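You operate a simulated robot arm through the tools that you are given. There is no shell and no other tool.

Carry out the task below with a simulated robot arm. There is one attempt and no reset: what you move stays moved.

Task
Blow the dusty flange clean in the blow box at HIGH.
Fine: lid on and fan on first; two presses of the yellow button; fan off after; it stays in under the lid, the dial at HIGH.

Only the result counts: the job must be done as asked and must still hold three seconds after the hand-in. Knocking over, shifting, dropping, spilling or breaking anything else fails it. A push-on lid holds only when it is set on centred and level and pressed home; a screw cap is set on level and turned clockwise until tight.

Robot
A 7-joint arm with a two-finger parallel gripper, fixed in place. Base frame: the origin is at the foot of the arm, x ahead of it, y to its left, z up; the work surface is at about z = 76. Lengths are in cm, angles in rad, forces in N, time in s.
With the tool pointing down near the work surface it reaches from about 44 to 92 cm from the base axis. Its first joint turns from -2.496 to 2.496 rad. Payload 3 kg.
The tool frame sits at the grasp point between the pads (the TCP): z along the fingers, y along the line on which they close. The tips reach 3 cm beyond it. Largest opening 9.4 cm; finger width 2.8, thickness 1; the body of the gripper, 5 by 9.6 cm, starts 5.5 cm behind the TCP.
Orientation is that of the tool frame in the base frame, as [roll, pitch, yaw] about the fixed x, y, z axes, in that order (R = Rz(yaw) Ry(pitch) Rx(roll)). With the fingers straight down and closing along the base's y, the tool's x points along the base's -x, its y along +y and its z along -z.

Tools
- The arm moves only by the tool play_rows. Its argument "motion" is a list of rows, each an object (a shift or turn left out is 0, a gripper value left out holds the last) with "gripper": the closure in counts, from 0 (fully open) to 255 (shut); "offset": the shift along the base's x, y, z in cm, a list of three; "delta_rot": the turn, a rotation vector about the base's x, y, z in rad, a list of three. In form: [{"gripper": gripper, "offset": [tx, ty, tz], "delta_rot": [rx, ry, rz]}, ...]. A call has 1 to 20 rows; each row shifts and turns the commanded pose from where the row before left it. Rows are played at 5 a second. More than 5 cm and 0.15 rad between two rows, or a gripper value outside its range, and nothing of the call is played. A pose out of reach is approached as far as the arm can. The call stops where the force on the tool passes 40 N (or 10 N more than at its start, if that is more) or the arm is blocked; 0.2 s more then pass. Each finger travels about 7.2 cm/s and halts on what it meets, pressing with about 26 N; the grip force reading is that of the motor and also rises with nothing between the fingers. The clock runs only during rows and for 0.2 s after the last one: add rows that do not move to give the fingers time. The reply holds the time, the measured pose of the TCP, the force on the tool along the base axes, the opening and the grip force, in the units named above and with some noise, with the torque about the TCP (base axes, N m) and any sound that the robot's microphone picked up.
- Cameras (640 x 400 px; columns grow to the right, rows downward): "scene" is fixed at [39.16, 65.88, 138.58]; the picture's right is [-0.68, -0.74, 0.00], its down [-0.65, 0.59, -0.47] and it looks along [0.35, -0.32, -0.88] (base axes); focal length 237 px, centre (320, 200). "wrist" rides on the gripper at [7.6, 1.4, -10.3] in the tool frame; the picture's right is [-0.18, 0.98, 0.00], its down [-0.75, -0.14, -0.64] and it looks along [-0.63, -0.12, 0.77] (tool axes); focal length 243 px, centre (320, 200). There is no depth. A picture from a camera that has moved, and an enlarged one, comes with that camera's place and axes in the base frame and with its lens. The place of the scene camera against the robot may be out by one fixed shift of up to 2.5 cm in any direction.
- get_image(camera): a new picture of that camera. It takes no simulated time.
- inspect(camera, box): a new picture of the part [left, top, right, bottom] of that camera's present view, enlarged. It takes no simulated time.
- job_done(): hands the job in; it is judged then, once.

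Places have to be worked out from the pictures, the camera data and where the tool is seen. Open the gripper and draw the arm clear of the work before you hand the job in, unless the task says otherwise.

The tools are called after "Call:" by a JSON object that holds its "op" and its "data". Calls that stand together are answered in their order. play_rows: Moves the arm, as the interface text tells. Its arguments: {"type":"object","properties":{"motion":{"type":"array","items":{"type":"object","properties":{"gripper":{"type":"number"},"offset":{"type":"array","items":{"type":"number"}},"delta_rot":{"type":"array","items":{"type":"number"}}}}}},"required":["motion"]} The other tools are called the same way: get_image (camera) takes a picture; inspect (camera, box) takes an enlarged picture of a part of a camera's view; job_done () hands the job in.

At the start:

```text
t: 0.0
position: [51.4, 42.57, 113.19]
orientation: [3.142, 0.001, 3.141]
contact_force: [-0.3, -0.1, -0.1]
moment: [0.01, -0.02, 0.0]
gripper_width: 9.39
finger_force: 0.1
```

scene: 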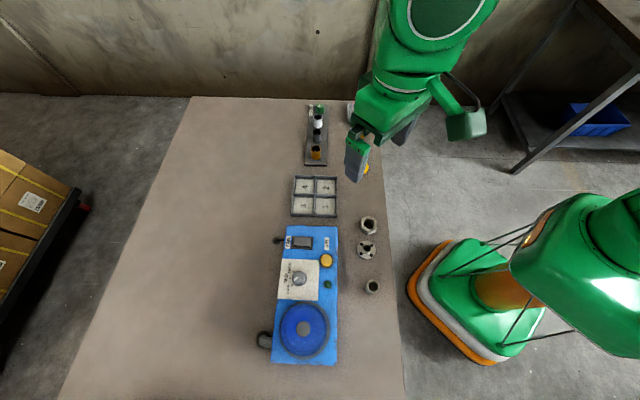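
wrist: 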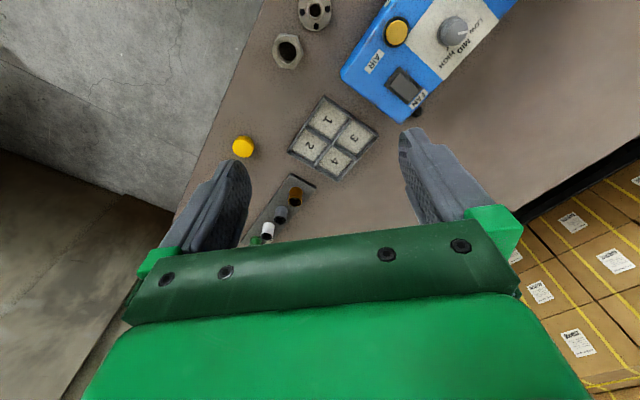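

I'll enlarge the scene to identify the box, its controls, the lid, and the flange.

Call:
{"op": "inspect", "data": {"camera": "scene", "box": [240, 200, 420, 380]}}

Call:
{"op": "inspect", "data": {"camera": "scene", "box": [270, 90, 410, 220]}}

Call:
{"op": "inspect", "data": {"camera": "wrist", "box": [220, 0, 540, 200]}}

```text
2.22 times, centred on (330, 290) of scene
camera zoom: at [39.16, 65.88, 138.58], right [-0.68, -0.74, 0.0], down [-0.65, 0.59, -0.47], along [0.35, -0.32, -0.88], focal length 526 px, centre (298, 0)
```

zoom: 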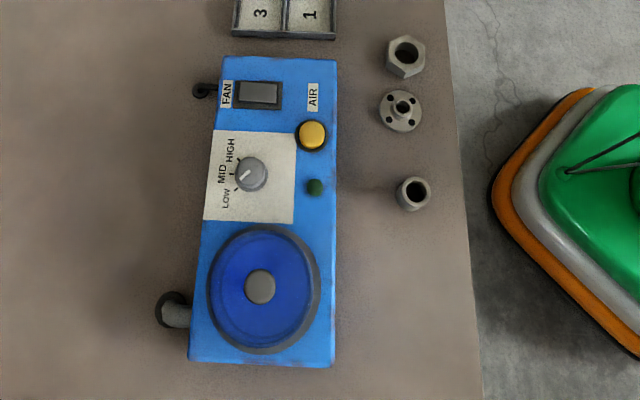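

```text
3.08 times, centred on (340, 155) of scene
camera zoom: at [39.16, 65.88, 138.58], right [-0.68, -0.74, 0.0], down [-0.65, 0.59, -0.47], along [0.35, -0.32, -0.88], focal length 728 px, centre (258, 338)
```

zoom: 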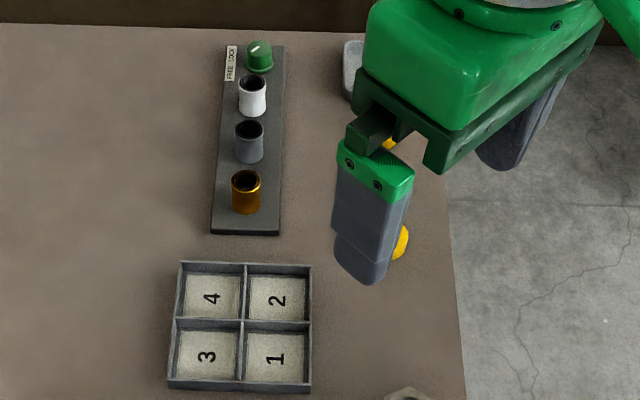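

```text
2.00 times, centred on (380, 100) of wrist
camera zoom: at [43.92, 43.92, 123.37], right [0.18, 0.98, 0.0], down [0.75, -0.14, 0.64], along [0.63, -0.12, -0.77], focal length 485 px, centre (200, 400)
```

zoom: 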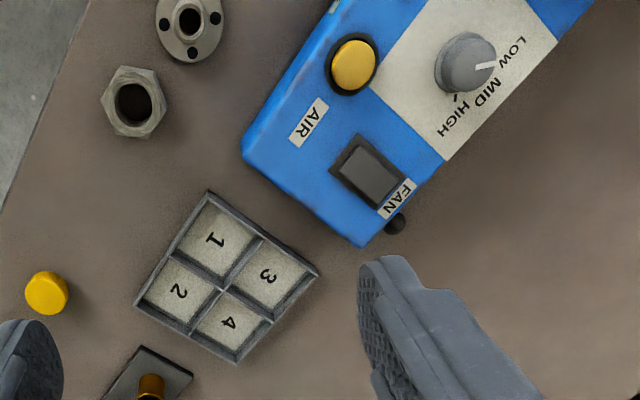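

The box lies diagonally, with the lid knob near (42,68) and the FAN end near (58,52). I'll move the wrist camera to view it from a second place.

Call:
{"op": "play_rows", "data": {"motion": [{"offset": [-3, 4, -1]}, {"offset": [-3, 4, -1]}, {"offset": [-3, 4, -1]}, {"offset": [-3, 4, -1]}, {"offset": [-3, 3, -1]}, {"offset": [0, 0, 0]}]}}

Call:
{"op": "get_image", "data": {"camera": "wrist"}}

Call:
{"op": "get_image", "data": {"camera": "scene"}}

```text
refused: row 1 steps farther than a row can; nothing moved
```

```text
taken
camera wrist: at [43.92, 43.92, 123.37], right [0.18, 0.98, 0.0], down [0.75, -0.14, 0.64], along [0.63, -0.12, -0.77], focal length 243 px, centre (320, 200)
```

wrist: 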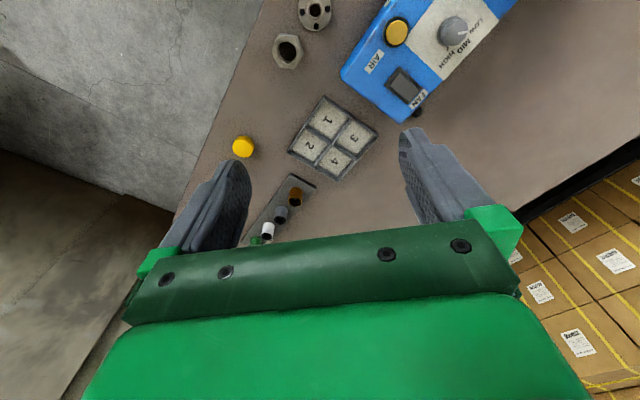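

```text
taken
```

scene: 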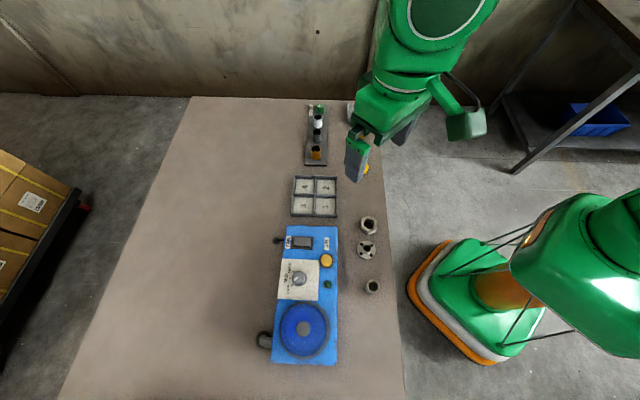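

The step was slightly too long, so nothing moved. I'll repeat it with shorter rows.

Call:
{"op": "play_rows", "data": {"motion": [{"offset": [-2.8, 3.3, -0.5]}, {"offset": [-2.8, 3.3, -0.5]}, {"offset": [-2.8, 3.3, -0.5]}, {"offset": [-2.8, 3.3, -0.5]}, {"offset": [-2.8, 3.3, -0.5]}, {"offset": [-2.8, 3.3, -0.5]}, {"offset": [0, 0, 0]}, {"offset": [0, 0, 0]}]}}

Call:
{"op": "get_image", "data": {"camera": "wrist"}}

Call:
{"op": "get_image", "data": {"camera": "scene"}}

```text
t: 1.8
position: [34.78, 62.48, 110.09]
orientation: [3.141, 0.0, -3.141]
contact_force: [0.2, 0.2, -0.3]
moment: [0.0, 0.02, -0.02]
gripper_width: 9.4
finger_force: 0.1
```

```text
taken
camera wrist: at [27.23, 63.81, 120.25], right [0.18, 0.98, 0.0], down [0.75, -0.14, 0.64], along [0.63, -0.12, -0.77], focal length 243 px, centre (320, 200)
```

wrist: 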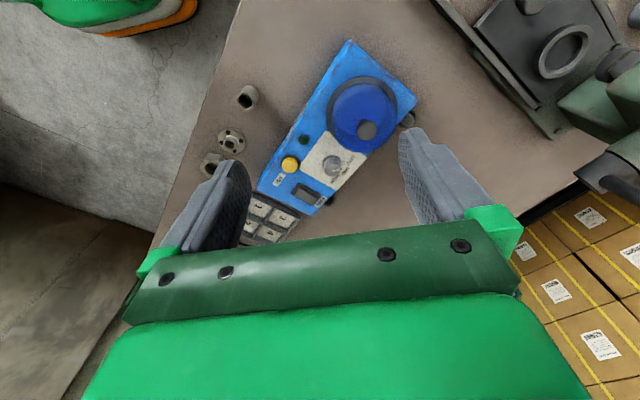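

```text
taken
```

scene: 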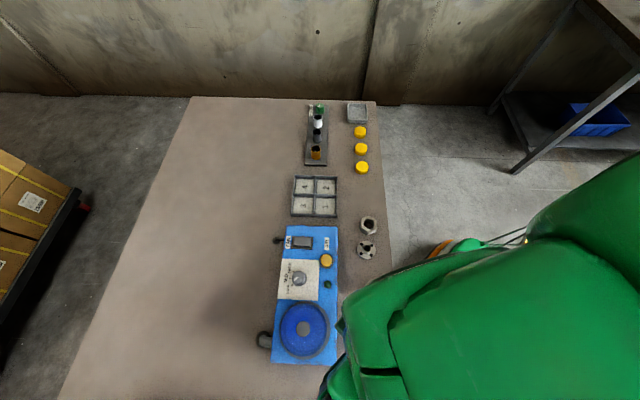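

Call:
{"op": "inspect", "data": {"camera": "wrist", "box": [200, 30, 440, 180]}}

Call:
{"op": "inspect", "data": {"camera": "wrist", "box": [310, 40, 430, 115]}}

Call:
{"op": "inspect", "data": {"camera": "scene", "box": [260, 220, 350, 370]}}

```text
2.67 times, centred on (320, 105) of wrist
camera zoom: at [27.23, 63.81, 120.25], right [0.18, 0.98, 0.0], down [0.75, -0.14, 0.64], along [0.63, -0.12, -0.77], focal length 647 px, centre (320, 453)
```

zoom: 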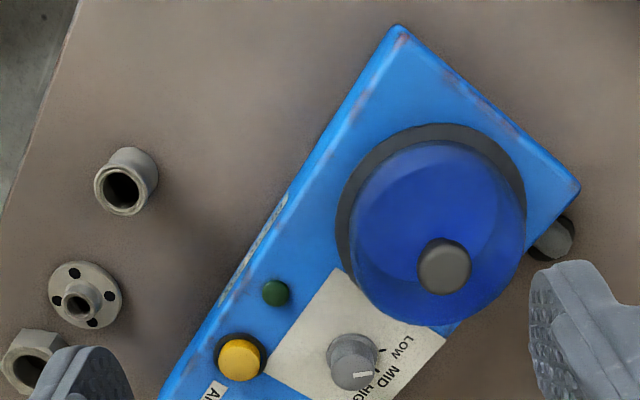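

```text
5.33 times, centred on (370, 78) of wrist
camera zoom: at [27.23, 63.81, 120.25], right [0.18, 0.98, 0.0], down [0.75, -0.14, 0.64], along [0.63, -0.12, -0.77], focal length 1294 px, centre (53, 853)
```

zoom: 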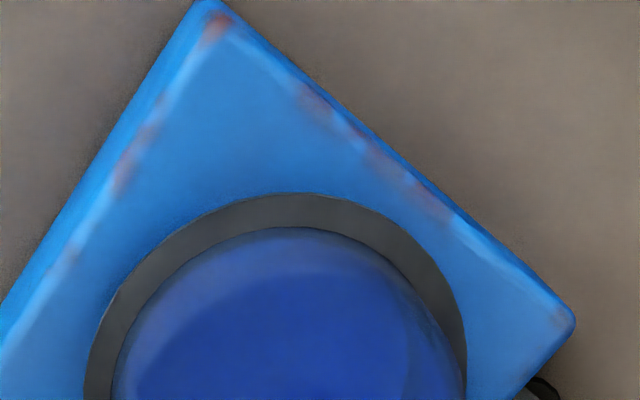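

```text
2.67 times, centred on (305, 295) of scene
camera zoom: at [39.16, 65.88, 138.58], right [-0.68, -0.74, 0.0], down [-0.65, 0.59, -0.47], along [0.35, -0.32, -0.88], focal length 631 px, centre (360, -53)
```

zoom: 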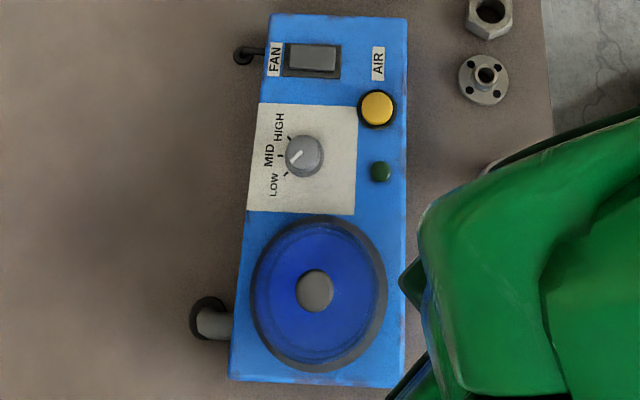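

Triangulation puts the AIR button at about (49.8,53.8,81.3), the dial at about (51,61.5,82) and the lid knob at about (42,67.3,88.8). I'll go lower to get a better look at the lid and the free table beside it.

Call:
{"op": "play_rows", "data": {"motion": [{"offset": [-2.5, 1.5, -3.5]}, {"offset": [-2.3, 1.5, -3.5]}, {"offset": [0, 0, -3]}, {"offset": [0, 0, 0]}, {"offset": [0, 0, 0]}]}}

Call:
{"op": "get_image", "data": {"camera": "wrist"}}

Call:
{"op": "inspect", "data": {"camera": "wrist", "box": [240, 60, 440, 240]}}

```text
t: 3.0
position: [29.8, 65.61, 100.19]
orientation: [3.142, 0.001, -3.141]
contact_force: [-0.3, 0.2, -0.2]
moment: [0.01, 0.0, -0.01]
gripper_width: 9.4
finger_force: 0.1
```

```text
taken
camera wrist: at [22.26, 66.99, 110.44], right [0.18, 0.98, 0.0], down [0.75, -0.14, 0.64], along [0.63, -0.12, -0.77], focal length 243 px, centre (320, 200)
```

wrist: 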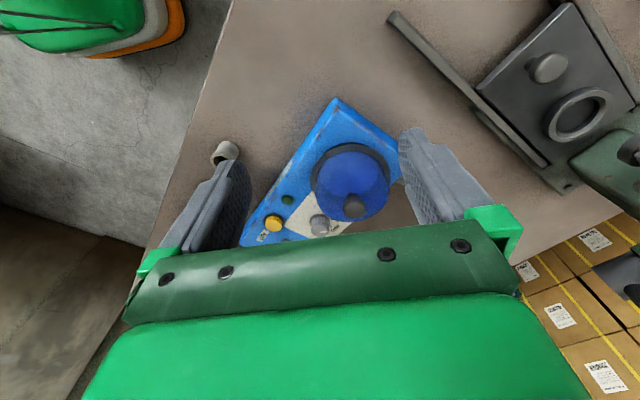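

```text
2.22 times, centred on (340, 150) of wrist
camera zoom: at [22.26, 66.99, 110.44], right [0.18, 0.98, 0.0], down [0.75, -0.14, 0.64], along [0.63, -0.12, -0.77], focal length 539 px, centre (276, 311)
```

zoom: 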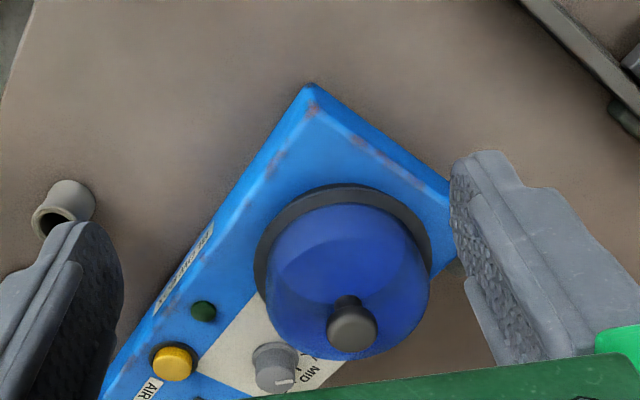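

The lid is a blue dome with a stemmed knob whose top centre triangulates to about (42.4,67.4,88). I'll move above it and descend partway to check alignment.

Call:
{"op": "play_rows", "data": {"motion": [{"offset": [4.2, 0.6, 0]}, {"offset": [4.2, 0.6, 0]}, {"offset": [4.2, 0.6, 0]}, {"offset": [0, 0, -3]}, {"offset": [0, 0, -3]}, {"offset": [0, 0, 0]}, {"offset": [0, 0, 0]}]}}

Call:
{"op": "get_image", "data": {"camera": "wrist"}}

Call:
{"op": "get_image", "data": {"camera": "scene"}}

```text
t: 4.6
position: [42.46, 67.61, 94.17]
orientation: [3.141, -0.001, -3.141]
contact_force: [-0.2, 0.2, -0.4]
moment: [-0.01, 0.0, 0.0]
gripper_width: 9.39
finger_force: 0.2
```

```text
taken
camera wrist: at [34.99, 68.97, 104.37], right [0.18, 0.98, 0.0], down [0.75, -0.14, 0.64], along [0.63, -0.12, -0.77], focal length 243 px, centre (320, 200)
```

wrist: 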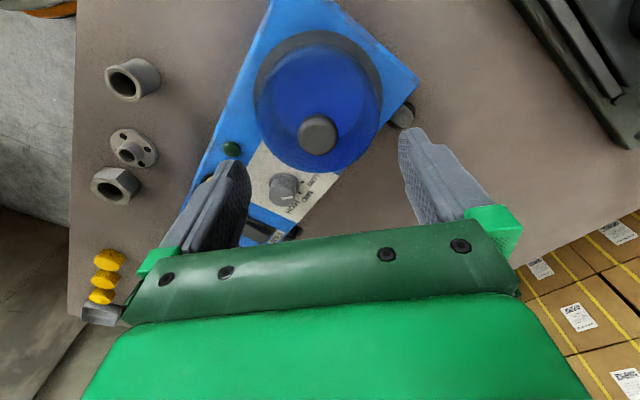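

```text
taken
```

scene: 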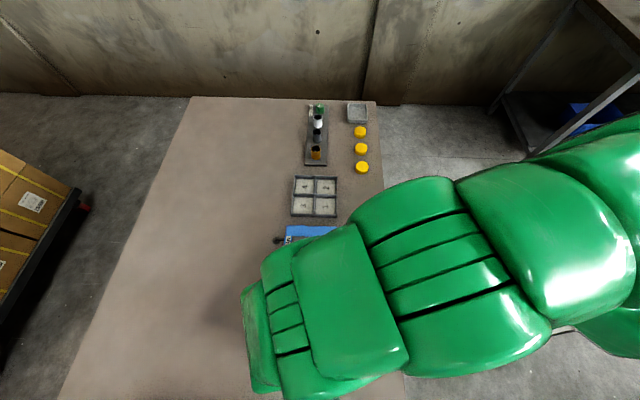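

The knob shows at about (42.3,67.4), so I'll nudge over and descend until the tips are just above the dome. Then I'll close gently.

Call:
{"op": "play_rows", "data": {"motion": [{"offset": [-0.15, -0.2, -2]}, {"offset": [0, 0, -2]}, {"offset": [0, 0, -0.9]}, {"offset": [0, 0, 0]}, {"offset": [0, 0, 0]}]}}

Call:
{"op": "get_image", "data": {"camera": "wrist"}}

```text
t: 5.5
position: [42.32, 67.11, 89.68]
orientation: [3.135, 0.001, -3.141]
contact_force: [-4.8, -4.0, 14.3]
moment: [0.59, 0.16, 0.24]
gripper_width: 9.17
finger_force: 0.1
stopped in row 4: the force on the tool passed its limit at 44 N (the readings are from after the stop); the commanded pose is now the measured one
```

```text
taken
camera wrist: at [34.87, 68.47, 99.88], right [0.18, 0.98, 0.01], down [0.75, -0.15, 0.64], along [0.63, -0.11, -0.77], focal length 243 px, centre (320, 200)
```

wrist: 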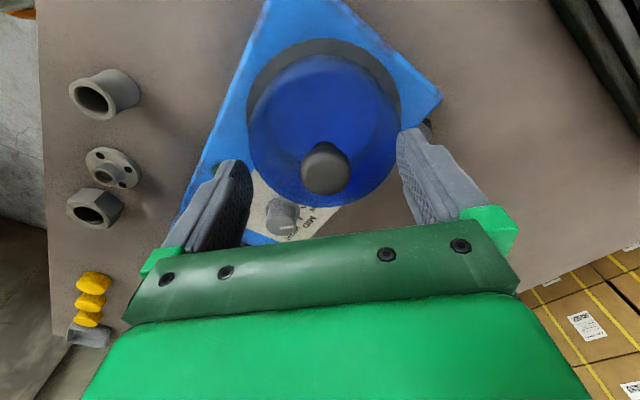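

A fingertip touched the lid's broad shoulder at tip height of about 86.7. I'll rise slightly, part-close around the knob, and look again.

Call:
{"op": "play_rows", "data": {"motion": [{"offset": [0, 0, 0.8]}, {"offset": [0, 0.2, 0], "gripper": 120}, {"gripper": 120}, {"gripper": 120}]}}

Call:
{"op": "get_image", "data": {"camera": "wrist"}}

Call:
{"op": "inspect", "data": {"camera": "wrist", "box": [200, 30, 440, 240]}}

```text
t: 6.5
position: [42.43, 67.37, 90.4]
orientation: [3.136, 0.002, -3.141]
contact_force: [0.1, -0.4, -0.1]
moment: [-0.02, -0.01, 0.02]
gripper_width: 4.96
finger_force: 0.1
```

```text
taken
camera wrist: at [34.96, 68.61, 100.59], right [0.18, 0.98, 0.01], down [0.75, -0.14, 0.64], along [0.63, -0.11, -0.77], focal length 243 px, centre (320, 200)
```

wrist: 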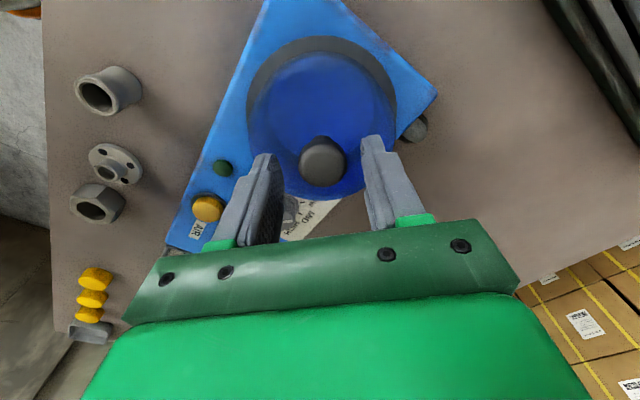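

```text
1.90 times, centred on (320, 135) of wrist
camera zoom: at [34.96, 68.61, 100.59], right [0.18, 0.98, 0.01], down [0.75, -0.14, 0.64], along [0.63, -0.11, -0.77], focal length 462 px, centre (320, 324)
```

zoom: 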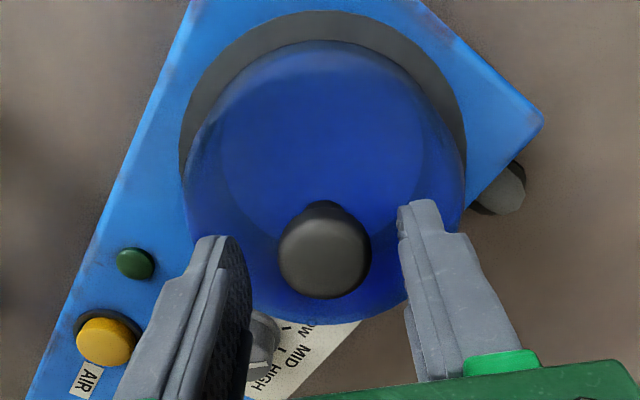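

The knob is centred between the fingers. I'll level the small roll error, lower 0.4 cm, and close on the knob.

Call:
{"op": "play_rows", "data": {"motion": [{"offset": [-0.1, 0, -0.4], "delta_rot": [-0.006, 0, 0]}, {"gripper": 120}, {"gripper": 255}, {"gripper": 255}, {"gripper": 255}, {"gripper": 255}]}}

Call:
{"op": "inspect", "data": {"camera": "wrist", "box": [200, 30, 440, 240]}}

```text
t: 7.9
position: [42.34, 67.36, 89.98]
orientation: [-3.141, 0.003, 3.141]
contact_force: [-0.3, 0.3, 1.2]
moment: [0.02, 0.02, 0.04]
gripper_width: 2.71
finger_force: 26.2
heard: snap
```

```text
1.90 times, centred on (320, 135) of wrist
camera zoom: at [34.79, 68.74, 100.26], right [0.18, 0.98, 0.0], down [0.75, -0.14, 0.64], along [0.63, -0.12, -0.77], focal length 462 px, centre (320, 324)
```

zoom: 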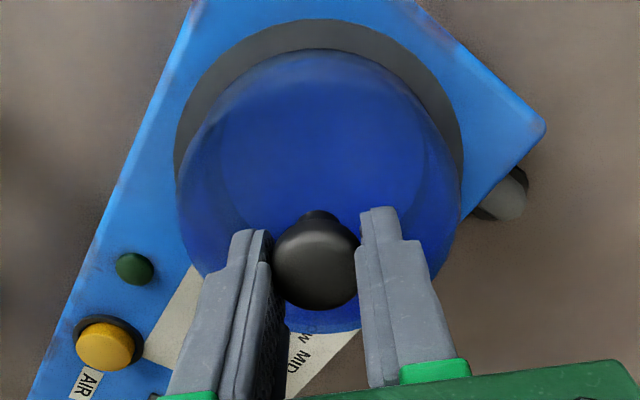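

The knob is gripped at 2.71 cm, and the snap suggests the lid came free of its rim. I'll lift slowly straight up.

Call:
{"op": "play_rows", "data": {"motion": [{"offset": [0, 0, 0.5]}, {"offset": [0, 0, 1]}, {"offset": [0, 0, 2]}, {"offset": [0, 0, 3]}, {"offset": [0, 0, 3]}, {"offset": [0, 0, 0]}]}}

Call:
{"op": "get_image", "data": {"camera": "wrist"}}

Call:
{"op": "get_image", "data": {"camera": "scene"}}

```text
t: 9.3
position: [42.33, 67.29, 99.45]
orientation: [3.139, 0.002, 3.14]
contact_force: [0.3, 0.5, -1.9]
moment: [0.01, 0.03, 0.01]
gripper_width: 2.68
finger_force: 26.1
```

```text
taken
camera wrist: at [34.65, 68.69, 109.65], right [0.18, 0.98, 0.0], down [0.75, -0.14, 0.64], along [0.63, -0.12, -0.77], focal length 243 px, centre (320, 200)
```

wrist: 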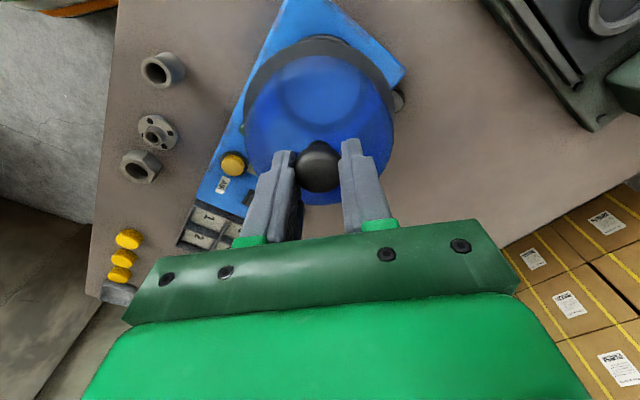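

```text
taken
```

scene: 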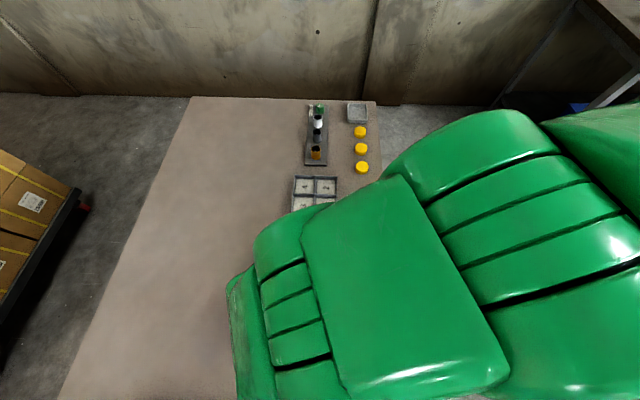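

The lid is off and held level. I'll carry it to the free table patch near (28.5,60.3), between the box and the table edge, and check before lowering.

Call:
{"op": "play_rows", "data": {"motion": [{"offset": [-3.45, -1.75, 0]}, {"offset": [-3.45, -1.75, 0]}, {"offset": [-3.45, -1.75, 0]}, {"offset": [-3.45, -1.75, 0]}, {"offset": [0, 0, 0]}, {"offset": [0, 0, 0]}]}}

Call:
{"op": "get_image", "data": {"camera": "wrist"}}

Call:
{"op": "get_image", "data": {"camera": "scene"}}

```text
t: 10.7
position: [28.62, 60.66, 99.56]
orientation: [3.141, 0.002, -3.141]
contact_force: [0.6, -0.9, -1.0]
moment: [0.0, -0.04, 0.01]
gripper_width: 2.67
finger_force: 25.6
```

```text
taken
camera wrist: at [21.06, 61.94, 109.73], right [0.18, 0.98, 0.0], down [0.75, -0.14, 0.64], along [0.63, -0.12, -0.77], focal length 243 px, centre (320, 200)
```

wrist: 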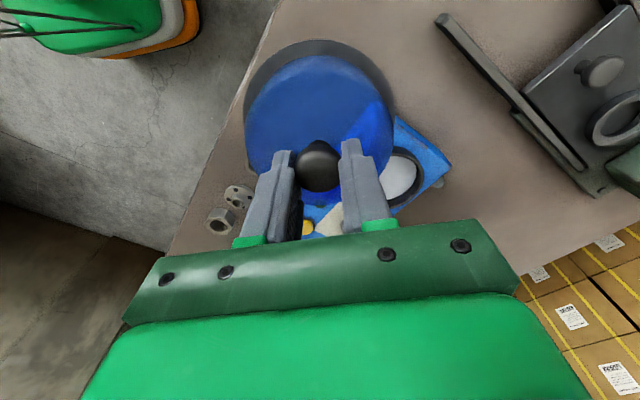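

```text
taken
```

scene: 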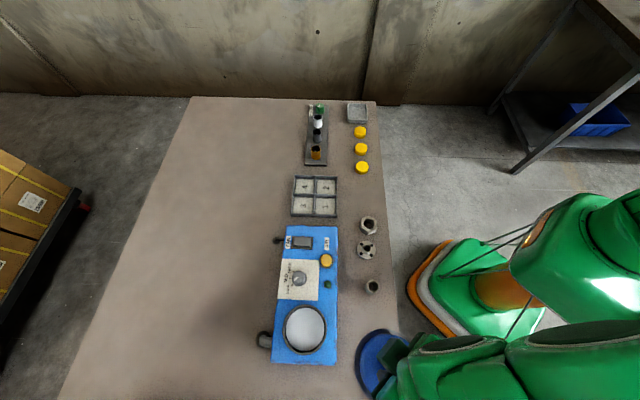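

The open chamber is visible (white inside), and the lid's rim clears both the box and the table edge by about 1 cm. I'll lower it toward the table.

Call:
{"op": "play_rows", "data": {"motion": [{"offset": [0, 0, -4]}, {"offset": [0, 0, -4]}, {"offset": [0, 0, -2.5]}, {"offset": [0, 0, -1]}, {"offset": [0, 0, -0.5]}, {"offset": [0, 0, 0]}]}}

Call:
{"op": "get_image", "data": {"camera": "wrist"}}

Call:
{"op": "get_image", "data": {"camera": "scene"}}

```text
t: 12.1
position: [28.52, 60.45, 87.52]
orientation: [-3.141, 0.003, 3.141]
contact_force: [0.0, 0.1, -1.7]
moment: [0.02, 0.0, 0.0]
gripper_width: 2.68
finger_force: 25.5
```

```text
taken
camera wrist: at [20.97, 61.8, 97.68], right [0.18, 0.98, 0.0], down [0.75, -0.14, 0.64], along [0.63, -0.12, -0.77], focal length 243 px, centre (320, 200)
```

wrist: 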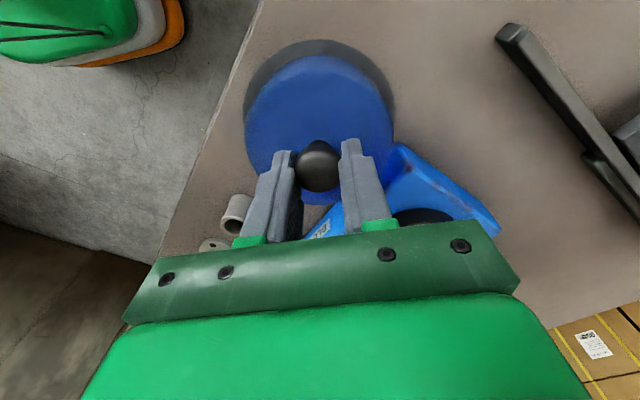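

```text
taken
```

scene: 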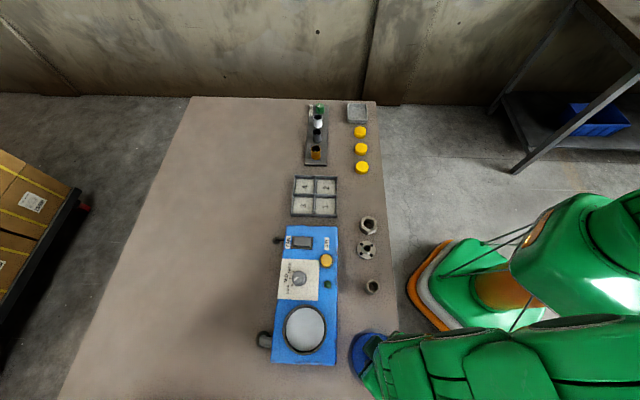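

The lid hangs clear of the table and box. I'll lower in small steps until I feel contact.

Call:
{"op": "play_rows", "data": {"motion": [{"offset": [0, 0, -0.6]}, {"offset": [0, 0, -0.5]}, {"offset": [0, 0, -0.3]}, {"offset": [0, 0, 0]}]}}

```text
t: 13.1
position: [28.59, 60.47, 86.19]
orientation: [-3.14, 0.003, 3.141]
contact_force: [0.4, 0.2, -0.7]
moment: [0.0, 0.02, -0.01]
gripper_width: 2.66
finger_force: 26.3
```

Call:
{"op": "play_rows", "data": {"motion": [{"offset": [0, 0, -0.3]}, {"offset": [0, 0, -0.2]}, {"offset": [0, 0, -0.2]}, {"offset": [0, 0, 0]}]}}

```text
t: 14.1
position: [28.66, 60.37, 85.3]
orientation: [3.141, 0.004, -3.14]
contact_force: [0.0, -0.1, -1.1]
moment: [0.01, -0.02, 0.03]
gripper_width: 2.68
finger_force: 26.1
```

No contact yet at TCP z = 85.3, so I'll continue down in 0.2–0.3 cm steps.

Call:
{"op": "play_rows", "data": {"motion": [{"offset": [0, 0, -0.3]}, {"offset": [0, 0, -0.2]}, {"offset": [0, 0, -0.2]}, {"offset": [0, 0, 0]}]}}

Call:
{"op": "inspect", "data": {"camera": "wrist", "box": [220, 20, 440, 240]}}

```text
t: 15.1
position: [28.52, 60.28, 84.69]
orientation: [3.14, 0.003, -3.141]
contact_force: [0.0, 1.1, -1.9]
moment: [0.01, 0.0, -0.01]
gripper_width: 2.69
finger_force: 25.6
```

```text
1.82 times, centred on (330, 130) of wrist
camera zoom: at [20.98, 61.69, 94.87], right [0.18, 0.98, 0.0], down [0.75, -0.14, 0.64], along [0.63, -0.12, -0.77], focal length 441 px, centre (302, 327)
```

zoom: 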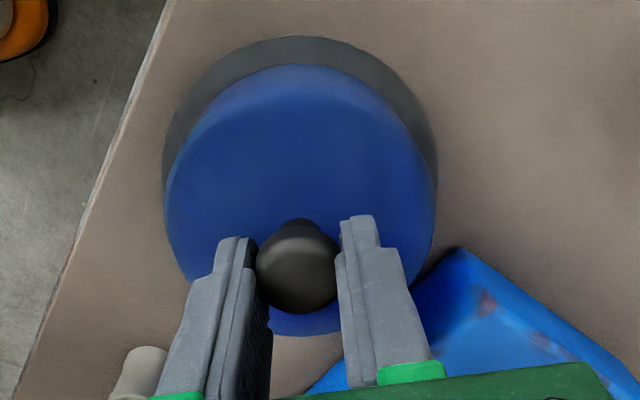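

Still hanging, with a force of about −1.9 N (just the lid's weight). I'll go on down in small steps.

Call:
{"op": "play_rows", "data": {"motion": [{"offset": [0, 0, -0.2]}, {"offset": [0, 0, -0.2]}, {"offset": [0, 0, -0.2]}, {"offset": [0, 0, 0]}]}}

```text
t: 16.1
position: [28.5, 60.26, 84.05]
orientation: [-3.141, 0.002, -3.141]
contact_force: [0.1, -0.5, -1.2]
moment: [0.02, -0.01, -0.02]
gripper_width: 2.66
finger_force: 26.0
```

Still no contact at z = 84.05, so I'll keep going slowly.

Call:
{"op": "play_rows", "data": {"motion": [{"offset": [0, 0, -0.2]}, {"offset": [0, 0, -0.2]}, {"offset": [0, 0, -0.2]}, {"offset": [0, 0, 0]}]}}

Call:
{"op": "get_image", "data": {"camera": "scene"}}

```text
t: 17.1
position: [28.43, 60.36, 83.55]
orientation: [-3.141, 0.002, 3.14]
contact_force: [0.6, -0.5, -2.5]
moment: [0.02, -0.01, -0.03]
gripper_width: 2.67
finger_force: 25.9
```

```text
taken
```

scene: 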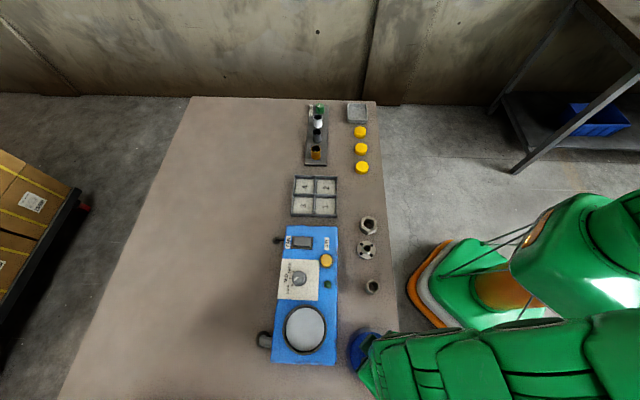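

No contact yet, so I'll continue in fine steps.

Call:
{"op": "play_rows", "data": {"motion": [{"offset": [0, 0, -0.2]}, {"offset": [0, 0, -0.2]}, {"offset": [0, 0, -0.2]}, {"offset": [0, 0, 0]}]}}

Call:
{"op": "get_image", "data": {"camera": "wrist"}}

```text
t: 18.1
position: [28.35, 60.25, 83.08]
orientation: [3.141, 0.005, 3.141]
contact_force: [-0.6, -2.7, 12.2]
moment: [-0.11, 0.09, 0.13]
gripper_width: 2.7
finger_force: 26.2
```

```text
taken
camera wrist: at [20.94, 61.66, 93.23], right [0.18, 0.98, 0.0], down [0.75, -0.14, 0.64], along [0.63, -0.12, -0.77], focal length 243 px, centre (320, 200)
```

wrist: 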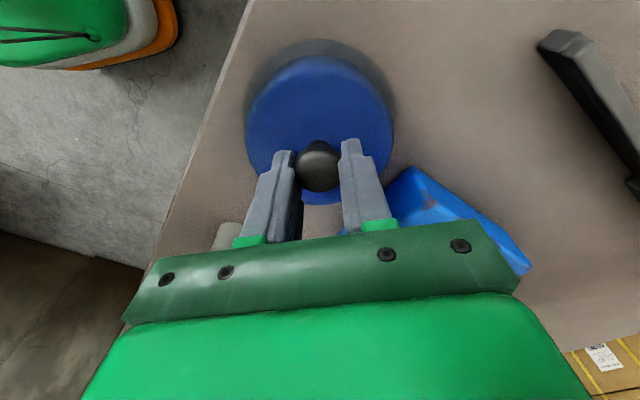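

Contact with 12 N at z = 83.1 means the lid is on the table, and its rim is about 7.1 cm below the TCP. I'll relax the push, open, and rise.

Call:
{"op": "play_rows", "data": {"motion": [{"offset": [0, 0, 0.2]}, {"gripper": 140}, {"gripper": 140}, {"offset": [0, 0, 0.5], "gripper": 140}, {"offset": [0, 0, 1]}, {"offset": [0, 0, 3], "gripper": 60}, {"offset": [0, 0, 4], "gripper": 0}, {"offset": [0, 0, 4]}, {"offset": [0, 0, 0]}]}}

Call:
{"op": "get_image", "data": {"camera": "wrist"}}

Call:
{"op": "get_image", "data": {"camera": "scene"}}

```text
t: 20.1
position: [28.52, 60.29, 95.77]
orientation: [-3.141, 0.002, 3.141]
contact_force: [0.7, -0.2, 0.2]
moment: [0.0, 0.02, 0.0]
gripper_width: 9.39
finger_force: 0.1
```

```text
taken
camera wrist: at [20.97, 61.69, 105.82], right [0.18, 0.98, 0.0], down [0.75, -0.14, 0.64], along [0.63, -0.12, -0.77], focal length 243 px, centre (320, 200)
```

wrist: 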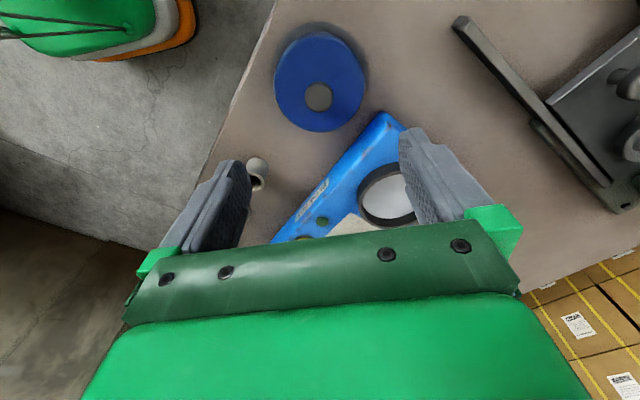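

```text
taken
```

scene: 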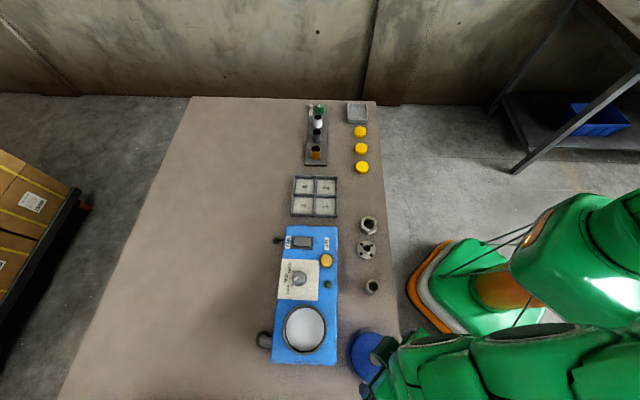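

The lid rests on the table and the chamber is open. Next I'll go look at the flange, at about (45.1,43.1), from closer up.

Call:
{"op": "play_rows", "data": {"motion": [{"offset": [2.3, -3.42, 0.3]}, {"offset": [2.3, -3.42, 0.3]}, {"offset": [2.3, -3.42, 0.3]}, {"offset": [2.3, -3.42, 0.3]}, {"offset": [2.3, -3.42, 0]}, {"offset": [0, 0, 0]}, {"offset": [0, 0, 0]}]}}

Call:
{"op": "get_image", "data": {"camera": "wrist"}}

Call:
{"op": "inspect", "data": {"camera": "wrist", "box": [240, 40, 440, 200]}}

Call:
{"op": "inspect", "data": {"camera": "scene", "box": [260, 220, 420, 380]}}

```text
t: 21.7
position: [40.27, 43.43, 97.06]
orientation: [3.141, 0.001, 3.141]
contact_force: [0.6, -0.6, 0.6]
moment: [-0.01, 0.01, 0.01]
gripper_width: 9.41
finger_force: 0.1
```

```text
taken
camera wrist: at [32.69, 44.89, 107.22], right [0.18, 0.98, 0.0], down [0.75, -0.14, 0.64], along [0.63, -0.12, -0.77], focal length 243 px, centre (320, 200)
```

wrist: 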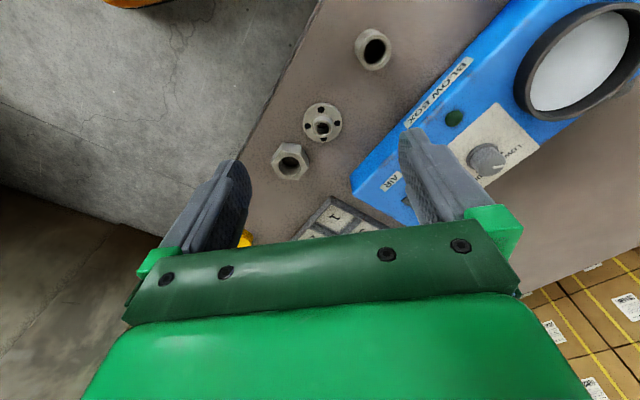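

```text
2.50 times, centred on (340, 120) of wrist
camera zoom: at [32.69, 44.89, 107.22], right [0.18, 0.98, 0.0], down [0.75, -0.14, 0.64], along [0.63, -0.12, -0.77], focal length 606 px, centre (270, 400)
```

zoom: 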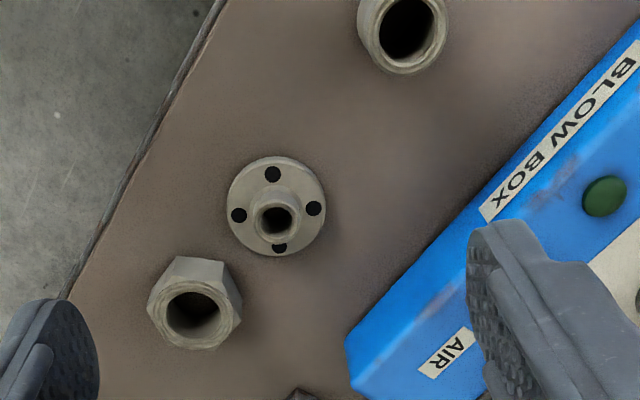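

```text
2.50 times, centred on (340, 300) of scene
camera zoom: at [39.16, 65.88, 138.58], right [-0.68, -0.74, 0.0], down [-0.65, 0.59, -0.47], along [0.35, -0.32, -0.88], focal length 592 px, centre (270, -50)
```

zoom: 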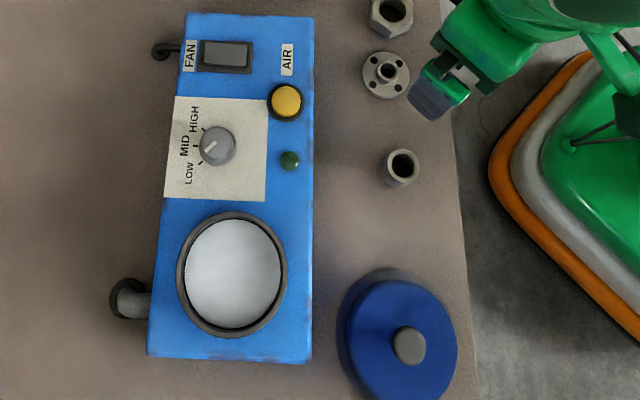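

There is one flange: a disk about 5 cm across with a hub of about 2.2 cm, at about (44.9,42.9). I'll move over it with the gripper half open and descend partway, to grip it by the hub.

Call:
{"op": "play_rows", "data": {"motion": [{"offset": [4.63, -0.5, 0], "gripper": 120}, {"offset": [0, 0, -4.5]}, {"offset": [0, 0, -4.5]}, {"offset": [0, 0, -3]}, {"offset": [0, 0, 0]}, {"offset": [0, 0, 0]}]}}

Call:
{"op": "get_image", "data": {"camera": "wrist"}}

Call:
{"op": "inspect", "data": {"camera": "wrist", "box": [220, 40, 420, 240]}}

```text
t: 23.1
position: [44.83, 42.81, 84.66]
orientation: [3.141, 0.005, -3.14]
contact_force: [-0.2, 0.2, 0.5]
moment: [-0.03, 0.05, 0.05]
gripper_width: 5.0
finger_force: 0.0
```

```text
taken
camera wrist: at [37.23, 44.16, 94.92], right [0.18, 0.98, 0.0], down [0.75, -0.14, 0.64], along [0.63, -0.12, -0.77], focal length 243 px, centre (320, 200)
```

wrist: 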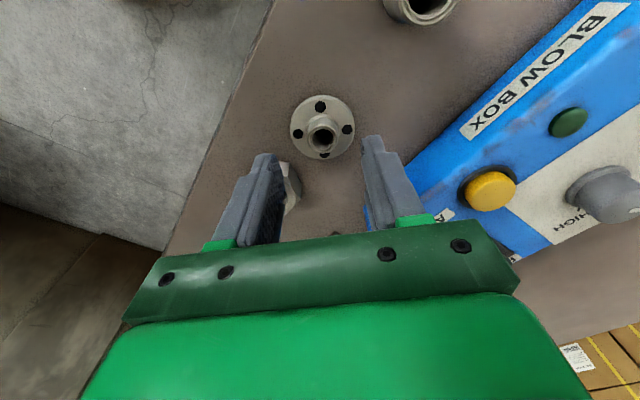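

```text
2.00 times, centred on (320, 140) of wrist
camera zoom: at [37.23, 44.16, 94.92], right [0.18, 0.98, 0.0], down [0.75, -0.14, 0.64], along [0.63, -0.12, -0.77], focal length 485 px, centre (320, 320)
```

zoom: 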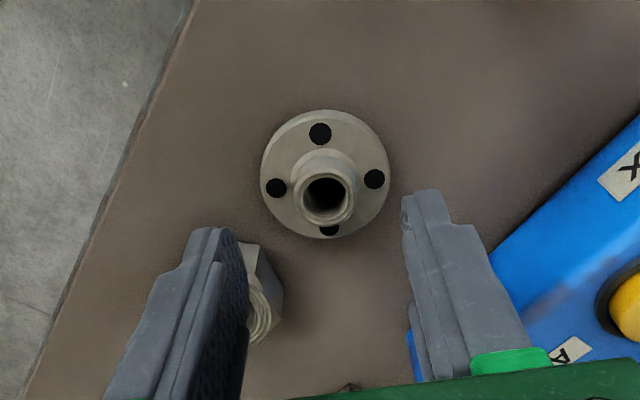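

The hub is centred within 0.1 cm of the TCP. I'll descend so the tips come just above the disk.

Call:
{"op": "play_rows", "data": {"motion": [{"offset": [0.05, 0.07, -2.5]}, {"offset": [0, 0, -1.2]}, {"offset": [0, 0, -0.5]}, {"offset": [0, 0, 0]}, {"offset": [0, 0, 0]}]}}

Call:
{"op": "inspect", "data": {"camera": "wrist", "box": [220, 40, 420, 240]}}

```text
t: 24.3
position: [44.68, 42.81, 80.52]
orientation: [3.141, 0.002, -3.141]
contact_force: [0.0, -0.5, 1.0]
moment: [0.0, -0.01, -0.01]
gripper_width: 4.97
finger_force: 0.1
```

```text
2.00 times, centred on (320, 140) of wrist
camera zoom: at [37.16, 44.13, 90.7], right [0.18, 0.98, 0.0], down [0.75, -0.14, 0.64], along [0.63, -0.12, -0.77], focal length 485 px, centre (320, 320)
```

zoom: 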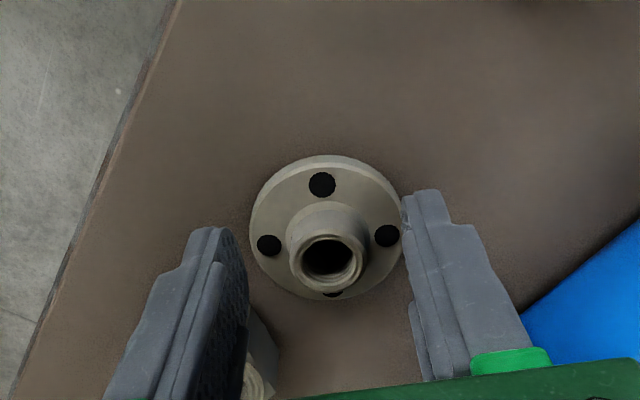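

The hub top is at about z = 78.4 and the tips are at about 77.5. I'll shift +0.2 in x, lower 0.3, and close on the hub.

Call:
{"op": "play_rows", "data": {"motion": [{"offset": [0.2, 0.05, -0.2]}, {"offset": [0, 0, -0.15]}, {"offset": [0, 0, 0]}, {"gripper": 255}, {"gripper": 255}, {"gripper": 255}, {"gripper": 255}]}}

Call:
{"op": "inspect", "data": {"camera": "wrist", "box": [220, 40, 420, 240]}}

```text
t: 25.9
position: [44.83, 42.74, 80.38]
orientation: [3.141, 0.003, -3.139]
contact_force: [0.6, -0.4, 1.3]
moment: [-0.04, -0.01, 0.01]
gripper_width: 2.28
finger_force: 26.0
```

```text
2.00 times, centred on (320, 140) of wrist
camera zoom: at [37.31, 44.21, 90.5], right [0.18, 0.98, 0.0], down [0.75, -0.14, 0.64], along [0.63, -0.12, -0.77], focal length 485 px, centre (320, 320)
```

zoom: 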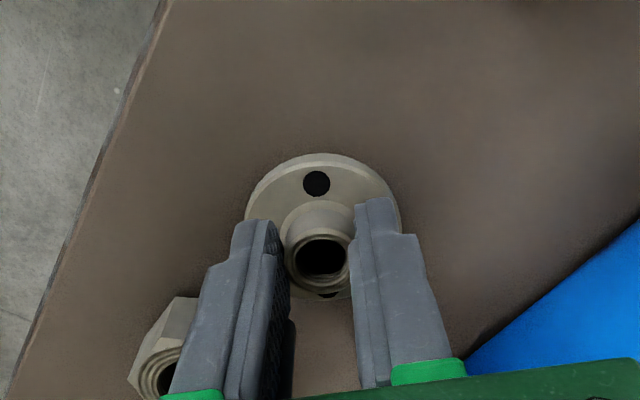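

The hub is gripped at 2.28 cm. I'll lift straight up and carry the flange to above the chamber at about (42.3,67.3).

Call:
{"op": "play_rows", "data": {"motion": [{"offset": [0, 0, 1]}, {"offset": [0, 0, 4]}, {"offset": [0, 0, 4.5]}, {"offset": [0, 0, 4.5]}, {"offset": [-0.5, 4.9, 0]}, {"offset": [-0.5, 4.9, 0]}, {"offset": [-0.5, 4.9, 0]}, {"offset": [-0.5, 4.9, 0]}, {"offset": [-0.5, 4.9, 0]}, {"offset": [0, 0, 0]}, {"offset": [0, 0, 0]}]}}

Call:
{"op": "get_image", "data": {"camera": "wrist"}}

Call:
{"op": "inspect", "data": {"camera": "wrist", "box": [220, 20, 440, 240]}}

```text
t: 28.3
position: [42.06, 67.29, 94.08]
orientation: [3.141, 0.004, -3.141]
contact_force: [0.0, -0.2, -1.1]
moment: [-0.02, -0.02, -0.04]
gripper_width: 2.28
finger_force: 26.5
```

```text
taken
camera wrist: at [34.49, 68.65, 104.33], right [0.18, 0.98, 0.0], down [0.75, -0.14, 0.64], along [0.63, -0.12, -0.76], focal length 243 px, centre (320, 200)
```

wrist: 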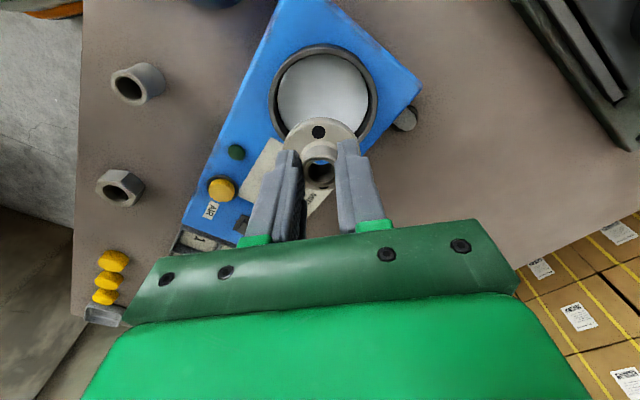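

```text
1.82 times, centred on (330, 130) of wrist
camera zoom: at [34.49, 68.65, 104.33], right [0.18, 0.98, 0.0], down [0.75, -0.14, 0.64], along [0.63, -0.12, -0.76], focal length 441 px, centre (302, 327)
```

zoom: 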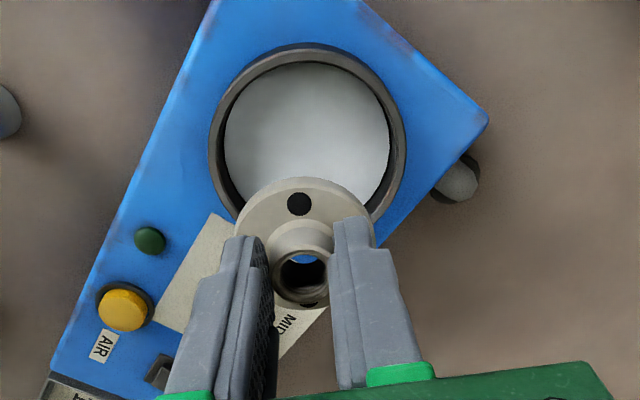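

The flange is over the chamber opening, which I put at about (42,67.35). I'll lower it into the chamber, slowly near the end.

Call:
{"op": "play_rows", "data": {"motion": [{"offset": [0, 0, -3]}, {"offset": [0, 0, -2.5]}, {"offset": [0, 0, -1]}, {"offset": [0, 0, -0.5]}, {"offset": [0, 0, -0.5]}, {"offset": [0, 0, 0]}]}}

Call:
{"op": "inspect", "data": {"camera": "wrist", "box": [220, 20, 440, 240]}}

```text
t: 29.7
position: [42.38, 67.3, 86.86]
orientation: [3.141, 0.005, -3.14]
contact_force: [0.3, -0.8, -1.4]
moment: [0.04, 0.03, 0.03]
gripper_width: 2.26
finger_force: 26.0
```

```text
1.82 times, centred on (330, 130) of wrist
camera zoom: at [34.79, 68.74, 96.91], right [0.18, 0.98, 0.0], down [0.75, -0.14, 0.64], along [0.63, -0.12, -0.76], focal length 441 px, centre (302, 327)
```

zoom: 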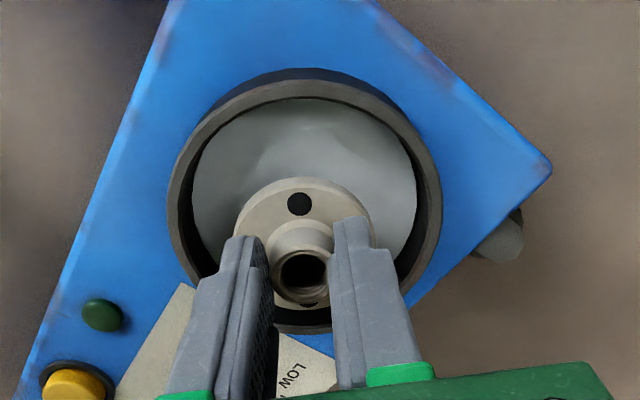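

The flange is centred in the collar and entering. I'll lower in small steps until it touches the floor.

Call:
{"op": "play_rows", "data": {"motion": [{"offset": [0, 0, -0.4]}, {"offset": [0, 0, -0.4]}, {"offset": [0, 0, -0.4]}, {"offset": [0, 0, -0.3]}, {"offset": [0, 0, 0]}]}}

Call:
{"op": "inspect", "data": {"camera": "wrist", "box": [220, 20, 440, 240]}}

```text
t: 30.9
position: [42.44, 67.34, 85.52]
orientation: [3.14, 0.004, 3.141]
contact_force: [1.2, -1.0, 20.6]
moment: [-0.08, -0.18, 0.09]
gripper_width: 2.34
finger_force: 25.6
```

```text
1.82 times, centred on (330, 130) of wrist
camera zoom: at [34.91, 68.78, 95.66], right [0.18, 0.98, 0.0], down [0.75, -0.14, 0.64], along [0.63, -0.12, -0.76], focal length 441 px, centre (302, 327)
```

zoom: 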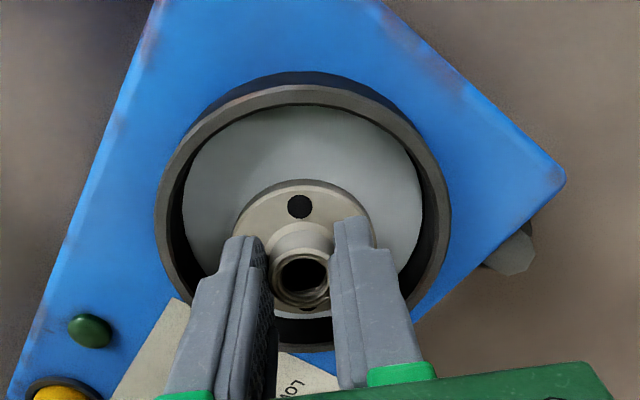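

The flange is on the chamber floor (20 N). I'll ease off, open modestly so the fingers stay inside the collar, and rise straight up.

Call:
{"op": "play_rows", "data": {"motion": [{"offset": [0, 0, 0.15]}, {"gripper": 150}, {"gripper": 150}, {"gripper": 150, "offset": [0, 0, 1]}, {"offset": [0, 0, 3]}, {"offset": [0, 0, 4]}, {"offset": [0, 0, 4], "gripper": 120}, {"offset": [0, 0, 0]}]}}

Call:
{"op": "get_image", "data": {"camera": "wrist"}}

Call:
{"op": "inspect", "data": {"camera": "wrist", "box": [220, 20, 440, 240]}}

```text
t: 32.7
position: [42.28, 67.21, 97.4]
orientation: [-3.14, 0.003, -3.141]
contact_force: [-0.6, 1.0, 0.2]
moment: [-0.02, 0.02, -0.01]
gripper_width: 4.98
finger_force: 0.0
```

```text
taken
camera wrist: at [34.83, 68.64, 107.66], right [0.18, 0.98, 0.0], down [0.75, -0.14, 0.64], along [0.63, -0.12, -0.77], focal length 243 px, centre (320, 200)
```

wrist: 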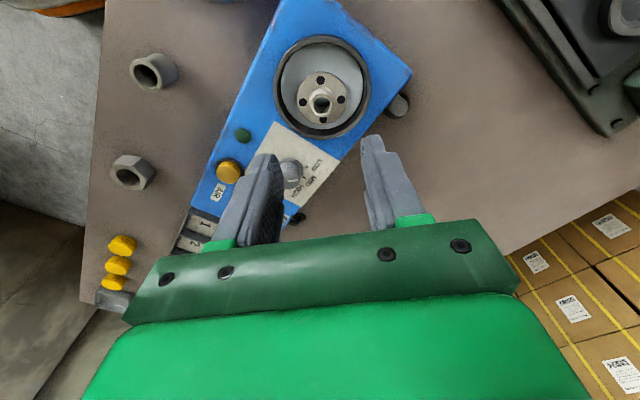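

```text
1.82 times, centred on (330, 130) of wrist
camera zoom: at [34.83, 68.64, 107.66], right [0.18, 0.98, 0.0], down [0.75, -0.14, 0.64], along [0.63, -0.12, -0.77], focal length 441 px, centre (302, 327)
```

zoom: 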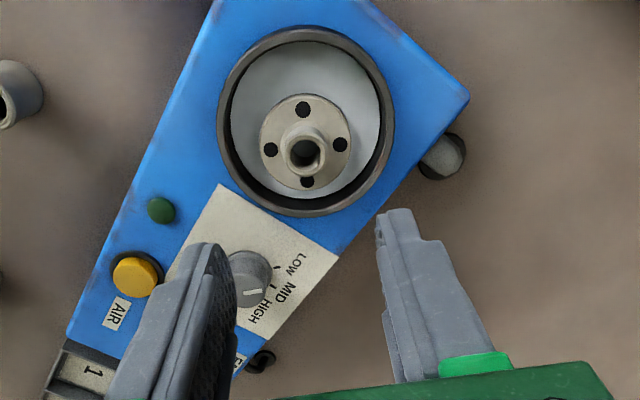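

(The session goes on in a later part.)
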